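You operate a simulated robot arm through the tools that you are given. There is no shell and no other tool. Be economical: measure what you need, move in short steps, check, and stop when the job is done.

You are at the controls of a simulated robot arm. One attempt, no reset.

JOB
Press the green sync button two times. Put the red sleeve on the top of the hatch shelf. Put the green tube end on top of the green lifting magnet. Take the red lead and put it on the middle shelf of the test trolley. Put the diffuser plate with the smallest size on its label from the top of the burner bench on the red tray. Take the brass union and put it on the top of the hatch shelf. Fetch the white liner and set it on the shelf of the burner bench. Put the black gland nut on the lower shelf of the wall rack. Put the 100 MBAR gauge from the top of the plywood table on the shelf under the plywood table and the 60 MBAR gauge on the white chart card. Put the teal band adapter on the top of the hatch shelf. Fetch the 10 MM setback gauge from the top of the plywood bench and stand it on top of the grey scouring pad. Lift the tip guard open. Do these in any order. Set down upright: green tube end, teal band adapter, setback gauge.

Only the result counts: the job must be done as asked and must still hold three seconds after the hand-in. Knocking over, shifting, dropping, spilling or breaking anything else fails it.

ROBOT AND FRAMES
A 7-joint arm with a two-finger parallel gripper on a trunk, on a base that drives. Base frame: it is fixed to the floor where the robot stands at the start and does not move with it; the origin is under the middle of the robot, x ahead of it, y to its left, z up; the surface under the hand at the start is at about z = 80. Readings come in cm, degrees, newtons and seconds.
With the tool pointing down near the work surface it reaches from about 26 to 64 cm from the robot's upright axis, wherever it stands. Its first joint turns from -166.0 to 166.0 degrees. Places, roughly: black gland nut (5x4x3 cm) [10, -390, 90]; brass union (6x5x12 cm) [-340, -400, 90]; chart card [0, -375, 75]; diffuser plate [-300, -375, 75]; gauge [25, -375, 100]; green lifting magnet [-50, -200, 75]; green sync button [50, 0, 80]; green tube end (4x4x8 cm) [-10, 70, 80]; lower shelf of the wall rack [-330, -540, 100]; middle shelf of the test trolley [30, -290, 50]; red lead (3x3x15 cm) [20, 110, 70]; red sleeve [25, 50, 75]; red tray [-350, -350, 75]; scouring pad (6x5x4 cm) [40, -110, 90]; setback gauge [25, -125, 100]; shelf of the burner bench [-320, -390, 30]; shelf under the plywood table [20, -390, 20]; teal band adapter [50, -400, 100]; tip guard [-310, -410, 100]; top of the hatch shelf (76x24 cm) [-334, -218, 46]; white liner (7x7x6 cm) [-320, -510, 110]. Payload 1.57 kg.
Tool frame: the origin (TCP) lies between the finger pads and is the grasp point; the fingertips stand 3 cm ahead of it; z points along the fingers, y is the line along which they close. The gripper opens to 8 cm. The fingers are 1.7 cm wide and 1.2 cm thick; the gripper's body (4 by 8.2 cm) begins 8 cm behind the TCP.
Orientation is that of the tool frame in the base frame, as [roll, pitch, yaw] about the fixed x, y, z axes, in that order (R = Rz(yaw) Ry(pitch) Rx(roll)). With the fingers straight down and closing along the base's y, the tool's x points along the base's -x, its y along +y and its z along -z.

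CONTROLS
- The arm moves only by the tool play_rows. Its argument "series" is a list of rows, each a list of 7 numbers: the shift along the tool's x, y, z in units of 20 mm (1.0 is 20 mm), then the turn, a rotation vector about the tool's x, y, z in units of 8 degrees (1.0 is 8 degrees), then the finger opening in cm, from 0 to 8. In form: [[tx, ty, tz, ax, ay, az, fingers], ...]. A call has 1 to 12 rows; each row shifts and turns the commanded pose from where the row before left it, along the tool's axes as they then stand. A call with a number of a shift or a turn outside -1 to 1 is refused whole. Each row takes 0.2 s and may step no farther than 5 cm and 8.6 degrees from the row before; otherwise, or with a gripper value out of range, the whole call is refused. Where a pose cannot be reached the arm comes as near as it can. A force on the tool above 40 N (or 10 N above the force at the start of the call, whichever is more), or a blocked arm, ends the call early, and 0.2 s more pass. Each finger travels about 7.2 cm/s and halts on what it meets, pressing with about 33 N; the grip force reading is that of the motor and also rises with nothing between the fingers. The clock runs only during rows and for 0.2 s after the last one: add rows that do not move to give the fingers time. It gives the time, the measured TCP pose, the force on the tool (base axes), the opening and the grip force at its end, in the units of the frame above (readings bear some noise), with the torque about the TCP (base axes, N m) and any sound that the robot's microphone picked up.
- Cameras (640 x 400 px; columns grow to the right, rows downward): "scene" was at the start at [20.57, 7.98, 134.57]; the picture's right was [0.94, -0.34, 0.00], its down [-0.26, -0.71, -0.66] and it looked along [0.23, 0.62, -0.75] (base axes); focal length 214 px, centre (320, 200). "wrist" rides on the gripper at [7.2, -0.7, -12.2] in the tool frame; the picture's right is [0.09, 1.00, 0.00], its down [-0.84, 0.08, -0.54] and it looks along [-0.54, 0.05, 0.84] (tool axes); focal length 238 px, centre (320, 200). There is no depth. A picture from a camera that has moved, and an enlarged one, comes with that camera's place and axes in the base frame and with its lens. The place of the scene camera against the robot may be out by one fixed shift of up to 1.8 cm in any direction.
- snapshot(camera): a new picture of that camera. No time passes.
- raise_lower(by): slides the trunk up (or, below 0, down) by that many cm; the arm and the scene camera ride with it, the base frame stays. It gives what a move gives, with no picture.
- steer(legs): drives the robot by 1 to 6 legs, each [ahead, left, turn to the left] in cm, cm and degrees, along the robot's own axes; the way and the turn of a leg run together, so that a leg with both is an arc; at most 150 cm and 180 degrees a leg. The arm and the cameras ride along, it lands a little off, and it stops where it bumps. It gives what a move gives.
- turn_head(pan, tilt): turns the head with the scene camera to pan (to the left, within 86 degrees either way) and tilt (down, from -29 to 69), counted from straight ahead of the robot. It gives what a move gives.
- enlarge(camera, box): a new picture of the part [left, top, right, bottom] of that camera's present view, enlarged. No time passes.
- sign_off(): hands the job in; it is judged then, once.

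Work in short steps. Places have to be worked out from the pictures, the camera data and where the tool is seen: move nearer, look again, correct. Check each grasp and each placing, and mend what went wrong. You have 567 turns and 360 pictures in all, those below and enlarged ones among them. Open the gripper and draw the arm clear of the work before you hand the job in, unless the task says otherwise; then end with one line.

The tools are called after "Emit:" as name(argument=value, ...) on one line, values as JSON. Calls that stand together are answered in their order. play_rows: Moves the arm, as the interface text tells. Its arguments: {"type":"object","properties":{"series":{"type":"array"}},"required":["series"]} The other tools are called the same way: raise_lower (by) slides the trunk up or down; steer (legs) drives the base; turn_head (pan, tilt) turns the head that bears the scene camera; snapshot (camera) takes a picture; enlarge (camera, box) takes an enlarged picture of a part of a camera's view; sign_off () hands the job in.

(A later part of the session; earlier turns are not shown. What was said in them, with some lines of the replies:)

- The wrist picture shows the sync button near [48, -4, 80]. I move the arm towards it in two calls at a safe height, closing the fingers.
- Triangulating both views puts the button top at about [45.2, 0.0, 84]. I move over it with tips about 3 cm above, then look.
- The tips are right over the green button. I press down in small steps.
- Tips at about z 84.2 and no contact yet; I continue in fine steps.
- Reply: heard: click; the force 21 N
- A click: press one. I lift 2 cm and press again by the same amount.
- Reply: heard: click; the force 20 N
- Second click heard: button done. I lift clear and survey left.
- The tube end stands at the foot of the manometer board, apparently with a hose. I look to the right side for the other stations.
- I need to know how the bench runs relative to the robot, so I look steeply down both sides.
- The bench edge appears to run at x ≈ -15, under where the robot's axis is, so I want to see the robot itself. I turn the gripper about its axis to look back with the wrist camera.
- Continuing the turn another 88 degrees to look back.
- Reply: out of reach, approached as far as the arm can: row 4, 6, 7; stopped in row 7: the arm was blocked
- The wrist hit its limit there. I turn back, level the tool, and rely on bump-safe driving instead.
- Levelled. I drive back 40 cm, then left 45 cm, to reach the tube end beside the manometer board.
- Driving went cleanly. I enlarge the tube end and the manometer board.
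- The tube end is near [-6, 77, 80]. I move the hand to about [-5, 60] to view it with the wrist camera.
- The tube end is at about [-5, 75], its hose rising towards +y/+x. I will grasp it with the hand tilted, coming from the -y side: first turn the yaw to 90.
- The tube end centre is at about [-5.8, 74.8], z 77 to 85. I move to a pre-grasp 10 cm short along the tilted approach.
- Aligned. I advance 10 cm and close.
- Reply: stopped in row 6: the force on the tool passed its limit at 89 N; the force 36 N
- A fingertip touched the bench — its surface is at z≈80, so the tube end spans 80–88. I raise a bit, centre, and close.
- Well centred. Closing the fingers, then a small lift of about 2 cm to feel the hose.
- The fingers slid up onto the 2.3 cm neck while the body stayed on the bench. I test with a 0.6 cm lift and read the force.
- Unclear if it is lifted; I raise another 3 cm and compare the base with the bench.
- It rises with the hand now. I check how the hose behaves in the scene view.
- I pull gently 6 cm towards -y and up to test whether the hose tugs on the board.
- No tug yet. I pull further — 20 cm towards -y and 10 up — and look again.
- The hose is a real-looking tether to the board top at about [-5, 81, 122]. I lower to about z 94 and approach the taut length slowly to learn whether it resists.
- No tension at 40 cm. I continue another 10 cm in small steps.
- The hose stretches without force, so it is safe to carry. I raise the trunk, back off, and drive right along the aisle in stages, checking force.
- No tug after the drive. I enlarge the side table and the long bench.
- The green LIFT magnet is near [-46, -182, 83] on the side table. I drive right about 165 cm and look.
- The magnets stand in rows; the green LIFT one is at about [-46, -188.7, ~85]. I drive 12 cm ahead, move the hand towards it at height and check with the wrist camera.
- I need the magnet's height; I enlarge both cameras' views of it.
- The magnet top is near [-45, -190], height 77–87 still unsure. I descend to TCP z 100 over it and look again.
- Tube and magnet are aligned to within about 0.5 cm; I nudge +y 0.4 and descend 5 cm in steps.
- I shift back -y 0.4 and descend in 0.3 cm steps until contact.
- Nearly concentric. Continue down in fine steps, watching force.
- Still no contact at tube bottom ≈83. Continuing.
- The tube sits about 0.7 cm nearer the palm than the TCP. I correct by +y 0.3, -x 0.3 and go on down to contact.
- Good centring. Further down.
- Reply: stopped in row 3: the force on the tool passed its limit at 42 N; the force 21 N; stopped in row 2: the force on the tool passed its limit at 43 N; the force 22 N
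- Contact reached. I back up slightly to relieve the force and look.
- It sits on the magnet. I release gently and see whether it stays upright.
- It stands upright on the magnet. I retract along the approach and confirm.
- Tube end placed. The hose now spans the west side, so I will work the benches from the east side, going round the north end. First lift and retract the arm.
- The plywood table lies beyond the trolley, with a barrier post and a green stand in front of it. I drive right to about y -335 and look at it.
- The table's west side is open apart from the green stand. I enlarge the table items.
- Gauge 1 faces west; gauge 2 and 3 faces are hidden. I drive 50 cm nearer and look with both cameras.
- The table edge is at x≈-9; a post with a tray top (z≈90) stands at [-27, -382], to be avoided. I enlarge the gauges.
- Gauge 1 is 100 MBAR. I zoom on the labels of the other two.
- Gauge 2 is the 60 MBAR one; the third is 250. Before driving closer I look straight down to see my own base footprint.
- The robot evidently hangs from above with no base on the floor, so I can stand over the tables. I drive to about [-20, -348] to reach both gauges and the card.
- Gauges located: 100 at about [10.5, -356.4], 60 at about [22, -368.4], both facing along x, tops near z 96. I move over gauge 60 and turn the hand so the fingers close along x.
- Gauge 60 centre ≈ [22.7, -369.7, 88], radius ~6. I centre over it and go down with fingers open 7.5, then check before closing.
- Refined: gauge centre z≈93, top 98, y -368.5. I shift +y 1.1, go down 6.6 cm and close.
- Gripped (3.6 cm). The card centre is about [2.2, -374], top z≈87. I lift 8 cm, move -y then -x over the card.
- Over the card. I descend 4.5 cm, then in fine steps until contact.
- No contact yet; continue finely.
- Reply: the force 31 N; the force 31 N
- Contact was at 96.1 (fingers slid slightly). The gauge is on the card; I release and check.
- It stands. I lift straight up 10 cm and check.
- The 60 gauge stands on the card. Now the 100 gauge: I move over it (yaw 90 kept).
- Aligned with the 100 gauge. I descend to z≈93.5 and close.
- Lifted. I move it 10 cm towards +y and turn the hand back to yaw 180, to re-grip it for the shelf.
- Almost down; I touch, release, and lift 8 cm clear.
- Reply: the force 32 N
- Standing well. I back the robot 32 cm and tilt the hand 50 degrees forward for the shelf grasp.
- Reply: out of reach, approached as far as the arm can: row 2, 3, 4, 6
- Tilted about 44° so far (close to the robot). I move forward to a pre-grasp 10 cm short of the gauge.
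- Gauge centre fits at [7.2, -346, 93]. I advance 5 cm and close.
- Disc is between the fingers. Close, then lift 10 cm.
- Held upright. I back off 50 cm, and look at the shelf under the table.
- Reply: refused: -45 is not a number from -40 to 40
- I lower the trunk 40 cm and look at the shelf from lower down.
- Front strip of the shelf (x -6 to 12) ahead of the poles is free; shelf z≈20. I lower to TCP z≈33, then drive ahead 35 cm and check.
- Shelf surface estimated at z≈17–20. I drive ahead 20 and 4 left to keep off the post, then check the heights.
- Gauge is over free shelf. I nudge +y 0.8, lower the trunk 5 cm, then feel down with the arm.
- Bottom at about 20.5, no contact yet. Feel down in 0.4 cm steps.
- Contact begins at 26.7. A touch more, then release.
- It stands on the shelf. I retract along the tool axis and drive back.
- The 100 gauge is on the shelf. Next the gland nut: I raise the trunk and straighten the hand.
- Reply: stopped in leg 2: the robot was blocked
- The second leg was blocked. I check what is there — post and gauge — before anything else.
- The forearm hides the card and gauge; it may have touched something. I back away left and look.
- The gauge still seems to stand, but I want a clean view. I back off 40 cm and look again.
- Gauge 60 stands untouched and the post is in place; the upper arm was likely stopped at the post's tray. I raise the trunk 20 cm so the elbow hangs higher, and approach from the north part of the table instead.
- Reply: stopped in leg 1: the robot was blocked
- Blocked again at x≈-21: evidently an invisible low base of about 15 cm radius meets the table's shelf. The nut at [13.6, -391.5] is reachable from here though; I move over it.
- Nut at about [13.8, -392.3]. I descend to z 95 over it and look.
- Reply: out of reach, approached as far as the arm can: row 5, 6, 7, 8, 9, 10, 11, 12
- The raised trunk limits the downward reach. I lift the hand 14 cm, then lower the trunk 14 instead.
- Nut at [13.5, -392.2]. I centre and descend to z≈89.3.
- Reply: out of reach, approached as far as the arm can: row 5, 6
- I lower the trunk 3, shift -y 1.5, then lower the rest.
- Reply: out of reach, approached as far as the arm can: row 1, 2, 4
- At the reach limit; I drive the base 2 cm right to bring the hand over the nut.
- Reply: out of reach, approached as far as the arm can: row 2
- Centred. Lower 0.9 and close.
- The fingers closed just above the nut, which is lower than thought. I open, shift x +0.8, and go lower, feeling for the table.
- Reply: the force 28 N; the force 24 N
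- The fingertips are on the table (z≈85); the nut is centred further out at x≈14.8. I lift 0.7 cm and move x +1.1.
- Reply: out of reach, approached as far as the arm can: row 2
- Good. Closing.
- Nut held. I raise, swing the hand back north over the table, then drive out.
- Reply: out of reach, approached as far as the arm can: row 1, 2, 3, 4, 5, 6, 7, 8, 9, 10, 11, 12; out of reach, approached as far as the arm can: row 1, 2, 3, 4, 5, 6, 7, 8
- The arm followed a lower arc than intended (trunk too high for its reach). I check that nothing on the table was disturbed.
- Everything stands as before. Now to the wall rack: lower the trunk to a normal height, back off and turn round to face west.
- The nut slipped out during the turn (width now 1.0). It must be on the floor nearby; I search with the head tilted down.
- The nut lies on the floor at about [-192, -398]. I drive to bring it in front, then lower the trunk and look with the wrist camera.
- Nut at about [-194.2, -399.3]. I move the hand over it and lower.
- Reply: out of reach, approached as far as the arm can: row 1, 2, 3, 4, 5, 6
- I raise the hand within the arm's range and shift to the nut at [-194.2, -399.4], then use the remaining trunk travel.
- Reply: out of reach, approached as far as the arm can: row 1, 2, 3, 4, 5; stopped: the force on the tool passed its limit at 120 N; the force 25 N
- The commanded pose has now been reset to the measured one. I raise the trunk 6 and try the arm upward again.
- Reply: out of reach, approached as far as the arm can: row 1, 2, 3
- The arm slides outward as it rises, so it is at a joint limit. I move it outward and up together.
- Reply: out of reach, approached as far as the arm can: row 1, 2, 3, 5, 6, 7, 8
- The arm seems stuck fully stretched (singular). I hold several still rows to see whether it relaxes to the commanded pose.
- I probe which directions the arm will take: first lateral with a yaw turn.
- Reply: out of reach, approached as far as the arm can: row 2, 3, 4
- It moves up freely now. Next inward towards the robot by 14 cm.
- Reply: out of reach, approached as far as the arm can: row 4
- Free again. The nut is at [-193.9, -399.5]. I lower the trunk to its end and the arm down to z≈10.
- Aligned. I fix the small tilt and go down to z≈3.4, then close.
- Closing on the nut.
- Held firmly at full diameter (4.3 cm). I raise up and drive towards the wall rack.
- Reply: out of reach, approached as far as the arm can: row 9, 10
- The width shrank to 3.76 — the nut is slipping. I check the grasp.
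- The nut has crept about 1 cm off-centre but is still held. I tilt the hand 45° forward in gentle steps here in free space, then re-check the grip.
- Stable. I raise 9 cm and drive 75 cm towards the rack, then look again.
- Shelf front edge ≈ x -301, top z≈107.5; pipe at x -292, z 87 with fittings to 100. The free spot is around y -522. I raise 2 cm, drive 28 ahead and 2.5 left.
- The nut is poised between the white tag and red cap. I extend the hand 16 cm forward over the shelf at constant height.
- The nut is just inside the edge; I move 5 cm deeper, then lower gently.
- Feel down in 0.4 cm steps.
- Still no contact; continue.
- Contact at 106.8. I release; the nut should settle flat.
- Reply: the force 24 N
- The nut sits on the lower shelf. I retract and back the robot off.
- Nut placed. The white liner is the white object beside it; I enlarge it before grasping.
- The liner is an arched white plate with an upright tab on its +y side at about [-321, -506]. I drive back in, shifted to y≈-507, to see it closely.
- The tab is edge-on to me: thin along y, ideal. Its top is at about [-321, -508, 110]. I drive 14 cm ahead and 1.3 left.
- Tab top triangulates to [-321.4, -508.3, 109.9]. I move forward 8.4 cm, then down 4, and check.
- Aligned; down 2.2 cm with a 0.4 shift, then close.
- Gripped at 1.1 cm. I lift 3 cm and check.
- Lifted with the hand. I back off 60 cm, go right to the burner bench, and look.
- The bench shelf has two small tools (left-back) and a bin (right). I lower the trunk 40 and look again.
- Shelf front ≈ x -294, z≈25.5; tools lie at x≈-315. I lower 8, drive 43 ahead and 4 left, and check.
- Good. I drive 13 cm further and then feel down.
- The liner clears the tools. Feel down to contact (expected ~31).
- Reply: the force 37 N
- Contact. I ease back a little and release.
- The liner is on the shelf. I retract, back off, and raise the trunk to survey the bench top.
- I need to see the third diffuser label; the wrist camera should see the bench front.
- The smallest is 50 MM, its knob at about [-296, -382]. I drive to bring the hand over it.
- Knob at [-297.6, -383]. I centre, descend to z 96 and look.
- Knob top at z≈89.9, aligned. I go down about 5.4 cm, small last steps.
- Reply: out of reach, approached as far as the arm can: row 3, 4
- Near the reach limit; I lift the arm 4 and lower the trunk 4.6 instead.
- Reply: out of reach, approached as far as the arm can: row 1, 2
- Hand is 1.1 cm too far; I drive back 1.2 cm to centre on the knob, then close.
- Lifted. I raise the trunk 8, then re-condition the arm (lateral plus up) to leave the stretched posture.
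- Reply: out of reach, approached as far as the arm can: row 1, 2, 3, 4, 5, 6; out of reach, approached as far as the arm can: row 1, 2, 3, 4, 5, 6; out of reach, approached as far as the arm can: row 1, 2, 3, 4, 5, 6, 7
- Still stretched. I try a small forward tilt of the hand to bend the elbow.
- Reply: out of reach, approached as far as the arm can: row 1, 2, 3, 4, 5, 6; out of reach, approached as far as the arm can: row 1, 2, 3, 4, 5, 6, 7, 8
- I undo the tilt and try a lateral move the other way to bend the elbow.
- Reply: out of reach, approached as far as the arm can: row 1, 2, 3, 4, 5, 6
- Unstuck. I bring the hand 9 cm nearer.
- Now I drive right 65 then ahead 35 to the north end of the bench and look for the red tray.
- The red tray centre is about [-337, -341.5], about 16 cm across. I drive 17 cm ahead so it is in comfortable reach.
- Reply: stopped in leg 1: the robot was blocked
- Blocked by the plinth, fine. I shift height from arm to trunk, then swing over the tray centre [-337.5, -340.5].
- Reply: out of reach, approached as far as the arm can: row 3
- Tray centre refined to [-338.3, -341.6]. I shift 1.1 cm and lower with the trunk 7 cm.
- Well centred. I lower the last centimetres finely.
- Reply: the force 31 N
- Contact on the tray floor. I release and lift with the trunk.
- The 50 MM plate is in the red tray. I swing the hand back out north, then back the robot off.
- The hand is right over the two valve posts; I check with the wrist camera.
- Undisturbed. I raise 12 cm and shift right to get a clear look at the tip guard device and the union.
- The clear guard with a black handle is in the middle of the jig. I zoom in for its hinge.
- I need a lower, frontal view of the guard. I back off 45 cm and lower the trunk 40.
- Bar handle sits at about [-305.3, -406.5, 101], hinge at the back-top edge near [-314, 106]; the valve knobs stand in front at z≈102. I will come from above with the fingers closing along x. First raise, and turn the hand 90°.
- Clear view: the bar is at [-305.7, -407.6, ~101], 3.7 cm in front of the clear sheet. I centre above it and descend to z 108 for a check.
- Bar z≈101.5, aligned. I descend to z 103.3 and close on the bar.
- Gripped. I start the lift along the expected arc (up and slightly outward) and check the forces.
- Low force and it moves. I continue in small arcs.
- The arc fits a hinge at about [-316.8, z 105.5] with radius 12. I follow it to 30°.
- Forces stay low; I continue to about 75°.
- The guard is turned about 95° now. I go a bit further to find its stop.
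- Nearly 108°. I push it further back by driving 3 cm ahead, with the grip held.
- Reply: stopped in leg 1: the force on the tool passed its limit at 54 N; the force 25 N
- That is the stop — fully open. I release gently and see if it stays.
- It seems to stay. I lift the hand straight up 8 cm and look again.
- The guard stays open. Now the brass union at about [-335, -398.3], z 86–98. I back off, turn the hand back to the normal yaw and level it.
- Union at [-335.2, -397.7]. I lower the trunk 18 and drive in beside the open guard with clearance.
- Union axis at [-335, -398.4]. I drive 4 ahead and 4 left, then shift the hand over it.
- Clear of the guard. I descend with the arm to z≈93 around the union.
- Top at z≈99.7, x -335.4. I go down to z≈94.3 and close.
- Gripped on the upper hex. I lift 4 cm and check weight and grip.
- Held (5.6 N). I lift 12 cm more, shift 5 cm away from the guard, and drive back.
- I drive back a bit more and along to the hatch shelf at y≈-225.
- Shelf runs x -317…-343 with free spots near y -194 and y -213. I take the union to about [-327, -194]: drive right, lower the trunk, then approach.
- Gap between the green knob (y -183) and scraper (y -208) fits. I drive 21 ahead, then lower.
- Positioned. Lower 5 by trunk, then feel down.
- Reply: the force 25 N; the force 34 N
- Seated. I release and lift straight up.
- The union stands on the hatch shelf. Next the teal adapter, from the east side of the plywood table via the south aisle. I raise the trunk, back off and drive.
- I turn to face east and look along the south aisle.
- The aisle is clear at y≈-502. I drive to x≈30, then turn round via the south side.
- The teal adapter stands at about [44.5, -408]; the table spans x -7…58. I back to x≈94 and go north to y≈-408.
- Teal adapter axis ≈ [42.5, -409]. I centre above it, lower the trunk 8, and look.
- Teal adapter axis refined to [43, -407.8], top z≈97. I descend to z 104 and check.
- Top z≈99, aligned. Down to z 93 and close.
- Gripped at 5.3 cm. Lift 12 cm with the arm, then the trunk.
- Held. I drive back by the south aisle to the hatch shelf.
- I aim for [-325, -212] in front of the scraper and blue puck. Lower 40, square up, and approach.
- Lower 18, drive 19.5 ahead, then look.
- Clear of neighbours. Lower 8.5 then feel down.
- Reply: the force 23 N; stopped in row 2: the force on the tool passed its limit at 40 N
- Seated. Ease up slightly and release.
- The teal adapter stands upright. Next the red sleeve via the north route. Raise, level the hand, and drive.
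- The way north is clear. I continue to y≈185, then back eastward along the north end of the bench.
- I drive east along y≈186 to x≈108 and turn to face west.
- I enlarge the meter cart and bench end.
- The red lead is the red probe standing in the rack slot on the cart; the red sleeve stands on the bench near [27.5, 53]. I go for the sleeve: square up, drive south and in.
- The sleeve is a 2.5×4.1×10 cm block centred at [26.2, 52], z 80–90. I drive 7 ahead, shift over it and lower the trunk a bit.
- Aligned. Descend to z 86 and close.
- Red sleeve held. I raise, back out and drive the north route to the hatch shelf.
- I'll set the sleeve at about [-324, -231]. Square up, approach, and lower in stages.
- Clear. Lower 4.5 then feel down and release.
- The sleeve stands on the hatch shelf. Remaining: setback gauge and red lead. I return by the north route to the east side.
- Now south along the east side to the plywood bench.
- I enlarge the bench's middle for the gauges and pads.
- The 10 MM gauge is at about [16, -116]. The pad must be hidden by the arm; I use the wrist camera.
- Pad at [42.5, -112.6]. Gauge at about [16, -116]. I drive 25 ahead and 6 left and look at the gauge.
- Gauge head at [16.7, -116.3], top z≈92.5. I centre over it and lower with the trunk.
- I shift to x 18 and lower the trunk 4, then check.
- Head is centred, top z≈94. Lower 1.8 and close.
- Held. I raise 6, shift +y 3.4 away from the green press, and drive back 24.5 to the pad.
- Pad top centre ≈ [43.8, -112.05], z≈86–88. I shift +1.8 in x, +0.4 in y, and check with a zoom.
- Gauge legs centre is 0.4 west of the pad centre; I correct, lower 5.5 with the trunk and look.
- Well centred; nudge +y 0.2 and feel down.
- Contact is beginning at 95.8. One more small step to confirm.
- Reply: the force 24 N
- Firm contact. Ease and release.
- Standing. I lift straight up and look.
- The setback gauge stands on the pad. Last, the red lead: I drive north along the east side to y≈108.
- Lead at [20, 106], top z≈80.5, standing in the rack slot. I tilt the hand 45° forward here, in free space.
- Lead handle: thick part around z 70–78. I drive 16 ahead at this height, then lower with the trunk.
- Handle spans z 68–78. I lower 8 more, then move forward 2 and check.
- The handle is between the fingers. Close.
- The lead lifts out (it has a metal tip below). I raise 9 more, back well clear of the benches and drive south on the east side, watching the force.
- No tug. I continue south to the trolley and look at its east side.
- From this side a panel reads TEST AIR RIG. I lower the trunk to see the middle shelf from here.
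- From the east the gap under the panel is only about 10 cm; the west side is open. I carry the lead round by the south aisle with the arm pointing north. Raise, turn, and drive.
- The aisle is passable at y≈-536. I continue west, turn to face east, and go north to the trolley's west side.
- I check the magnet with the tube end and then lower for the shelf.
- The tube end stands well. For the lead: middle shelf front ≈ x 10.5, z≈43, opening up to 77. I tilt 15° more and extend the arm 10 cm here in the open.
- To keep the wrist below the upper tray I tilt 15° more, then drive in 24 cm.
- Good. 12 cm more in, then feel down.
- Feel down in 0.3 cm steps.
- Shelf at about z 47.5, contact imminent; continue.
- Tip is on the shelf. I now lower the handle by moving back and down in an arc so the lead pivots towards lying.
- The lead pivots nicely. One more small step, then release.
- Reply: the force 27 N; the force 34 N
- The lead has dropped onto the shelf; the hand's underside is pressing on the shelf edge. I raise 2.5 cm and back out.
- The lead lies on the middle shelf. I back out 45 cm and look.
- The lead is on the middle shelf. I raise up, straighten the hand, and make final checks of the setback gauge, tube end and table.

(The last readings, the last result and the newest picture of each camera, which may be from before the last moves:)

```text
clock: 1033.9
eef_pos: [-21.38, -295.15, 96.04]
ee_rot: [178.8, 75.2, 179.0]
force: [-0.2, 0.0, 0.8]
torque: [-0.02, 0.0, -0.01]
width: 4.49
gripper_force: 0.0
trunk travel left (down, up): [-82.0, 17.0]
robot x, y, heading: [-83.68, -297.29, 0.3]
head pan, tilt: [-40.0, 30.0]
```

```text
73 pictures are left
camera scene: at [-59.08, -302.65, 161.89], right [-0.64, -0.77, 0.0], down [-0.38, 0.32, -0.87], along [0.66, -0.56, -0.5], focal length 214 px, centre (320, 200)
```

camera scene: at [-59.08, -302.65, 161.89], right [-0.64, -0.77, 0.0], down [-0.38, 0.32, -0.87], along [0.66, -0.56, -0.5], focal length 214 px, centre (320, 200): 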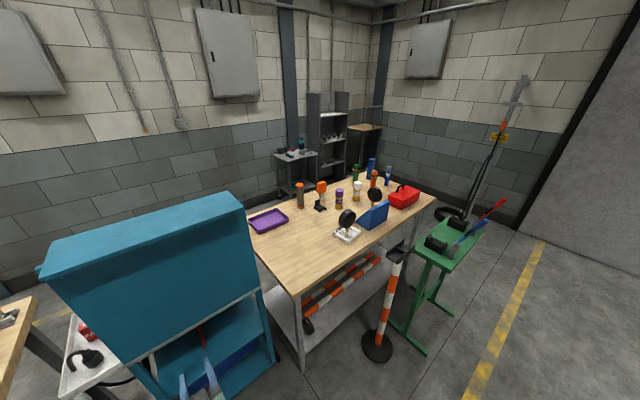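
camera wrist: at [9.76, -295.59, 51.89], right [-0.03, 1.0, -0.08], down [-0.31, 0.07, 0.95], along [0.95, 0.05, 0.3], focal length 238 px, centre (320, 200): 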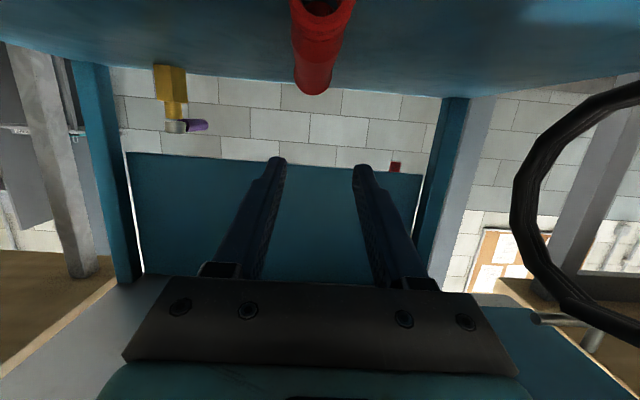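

Emit:
turn_head(pan=55, tilt=25)

Emit:
enlarge(camera="scene", box=[230, 140, 390, 240])

Emit:
enlarge(camera="scene", box=[300, 150, 348, 180])

```text
clock: 1035.6
eef_pos: [-21.3, -295.21, 95.88]
ee_rot: [178.8, 75.1, 179.1]
force: [-0.2, -0.7, 0.5]
torque: [0.01, 0.03, -0.02]
width: 4.49
gripper_force: 0.1
trunk travel left (down, up): [-82.0, 17.0]
robot x, y, heading: [-83.92, -297.65, 0.5]
head pan, tilt: [55.0, 25.0]
```

```text
4.00 times, centred on (310, 190) of scene
camera zoom: at [-60.75, -289.3, 162.69], right [0.82, -0.57, 0.0], down [-0.24, -0.35, -0.91], along [0.52, 0.74, -0.42], focal length 858 px, centre (360, 240)
```

zoom: 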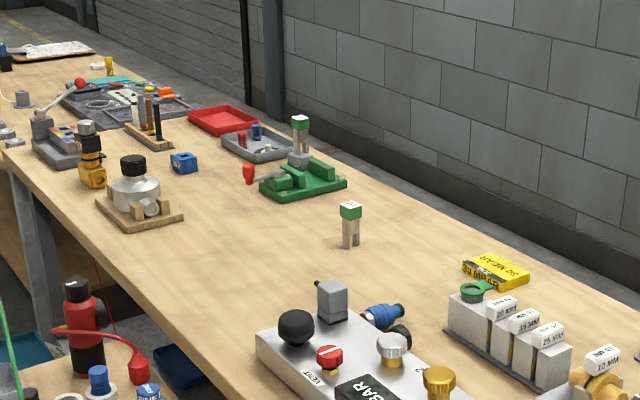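

```text
13.33 times, centred on (324, 165) of scene
camera zoom: at [-60.75, -289.3, 162.69], right [0.82, -0.57, 0.0], down [-0.24, -0.35, -0.91], along [0.52, 0.74, -0.42], focal length 2860 px, centre (267, 667)
```

zoom: 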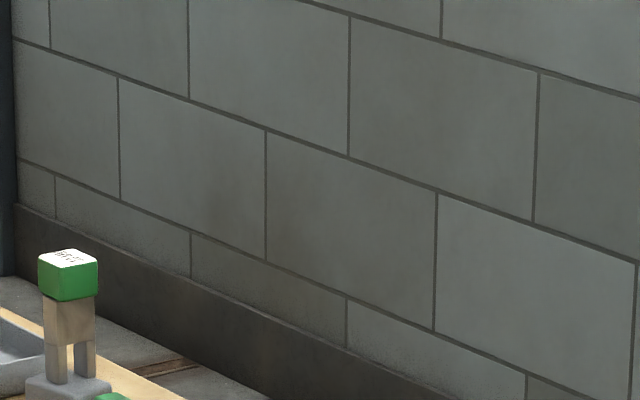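

The setback gauge stands with both legs on the pad. I open the gripper, draw back clear, and take one last look west at the guard and hatch shelf.

Emit:
steer(legs=[[-50, 0, 0], [0, 0, 90], [0, 0, 85]])

Emit:
play_rows(series=[[0, 0, -0.5, 0, 0, 0, 8], [0, 0, 0, 0, 0, 0, 8], [0, 0, 0, 0, 0, 0, 8]])

Emit:
turn_head(pan=5, tilt=20)

Emit:
snapshot(camera="scene")

Emit:
enlarge(camera="scene", box=[160, 150, 400, 270])

```text
clock: 1046.0
eef_pos: [-196.03, -295.23, 95.94]
ee_rot: [178.8, 75.2, -5.1]
force: [0.3, -0.5, -0.1]
torque: [-0.02, -0.03, -0.02]
width: 4.5
gripper_force: 0.0
trunk travel left (down, up): [-82.0, 17.0]
robot x, y, heading: [-133.56, -297.51, 176.4]
head pan, tilt: [55.0, 25.0]
```

```text
clock: 1046.8
eef_pos: [-195.09, -295.4, 96.15]
ee_rot: [178.7, 75.2, -5.1]
force: [0.4, 0.8, 0.0]
torque: [-0.02, 0.03, 0.0]
width: 8.01
gripper_force: 0.1
trunk travel left (down, up): [-82.0, 17.0]
robot x, y, heading: [-133.47, -297.59, 175.7]
head pan, tilt: [55.0, 25.0]
```

```text
clock: 1048.0
eef_pos: [-195.02, -295.28, 96.26]
ee_rot: [178.8, 75.3, -5.1]
force: [0.7, -0.4, -0.6]
torque: [-0.01, -0.01, -0.01]
width: 8.02
gripper_force: 0.0
trunk travel left (down, up): [-82.0, 17.0]
robot x, y, heading: [-133.33, -297.33, 176.0]
head pan, tilt: [5.0, 20.0]
```

```text
70 pictures are left
camera scene: at [-158.8, -295.79, 163.5], right [-0.02, 1.0, 0.0], down [0.34, 0.01, -0.94], along [-0.94, -0.02, -0.34], focal length 214 px, centre (320, 200)
```

scene: 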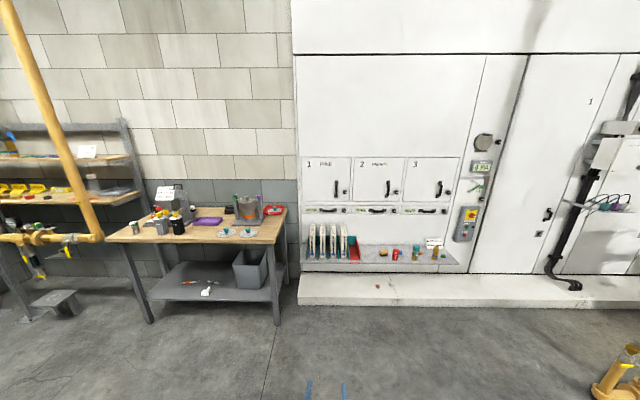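

```text
2.67 times, centred on (280, 210) of scene
camera zoom: at [-158.8, -295.79, 163.5], right [-0.02, 1.0, 0.0], down [0.34, 0.01, -0.94], along [-0.94, -0.02, -0.34], focal length 572 px, centre (427, 173)
```

zoom: 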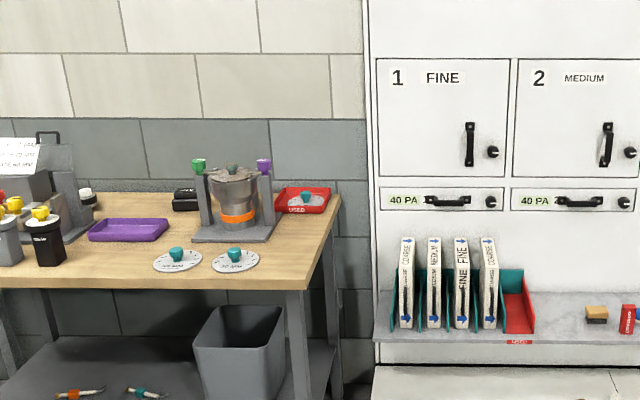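

The guard is still open, the plate is in the red tray, and the hatch shelf items stand. The arm is clear and the gripper open, so I hand in.

Emit:
sign_off()

```text
The job is handed in.
```

All the tasks are done and I have handed in the job; the black gland nut fell on the floor once on the way, and I picked it up and put it on the lower shelf of the wall rack.
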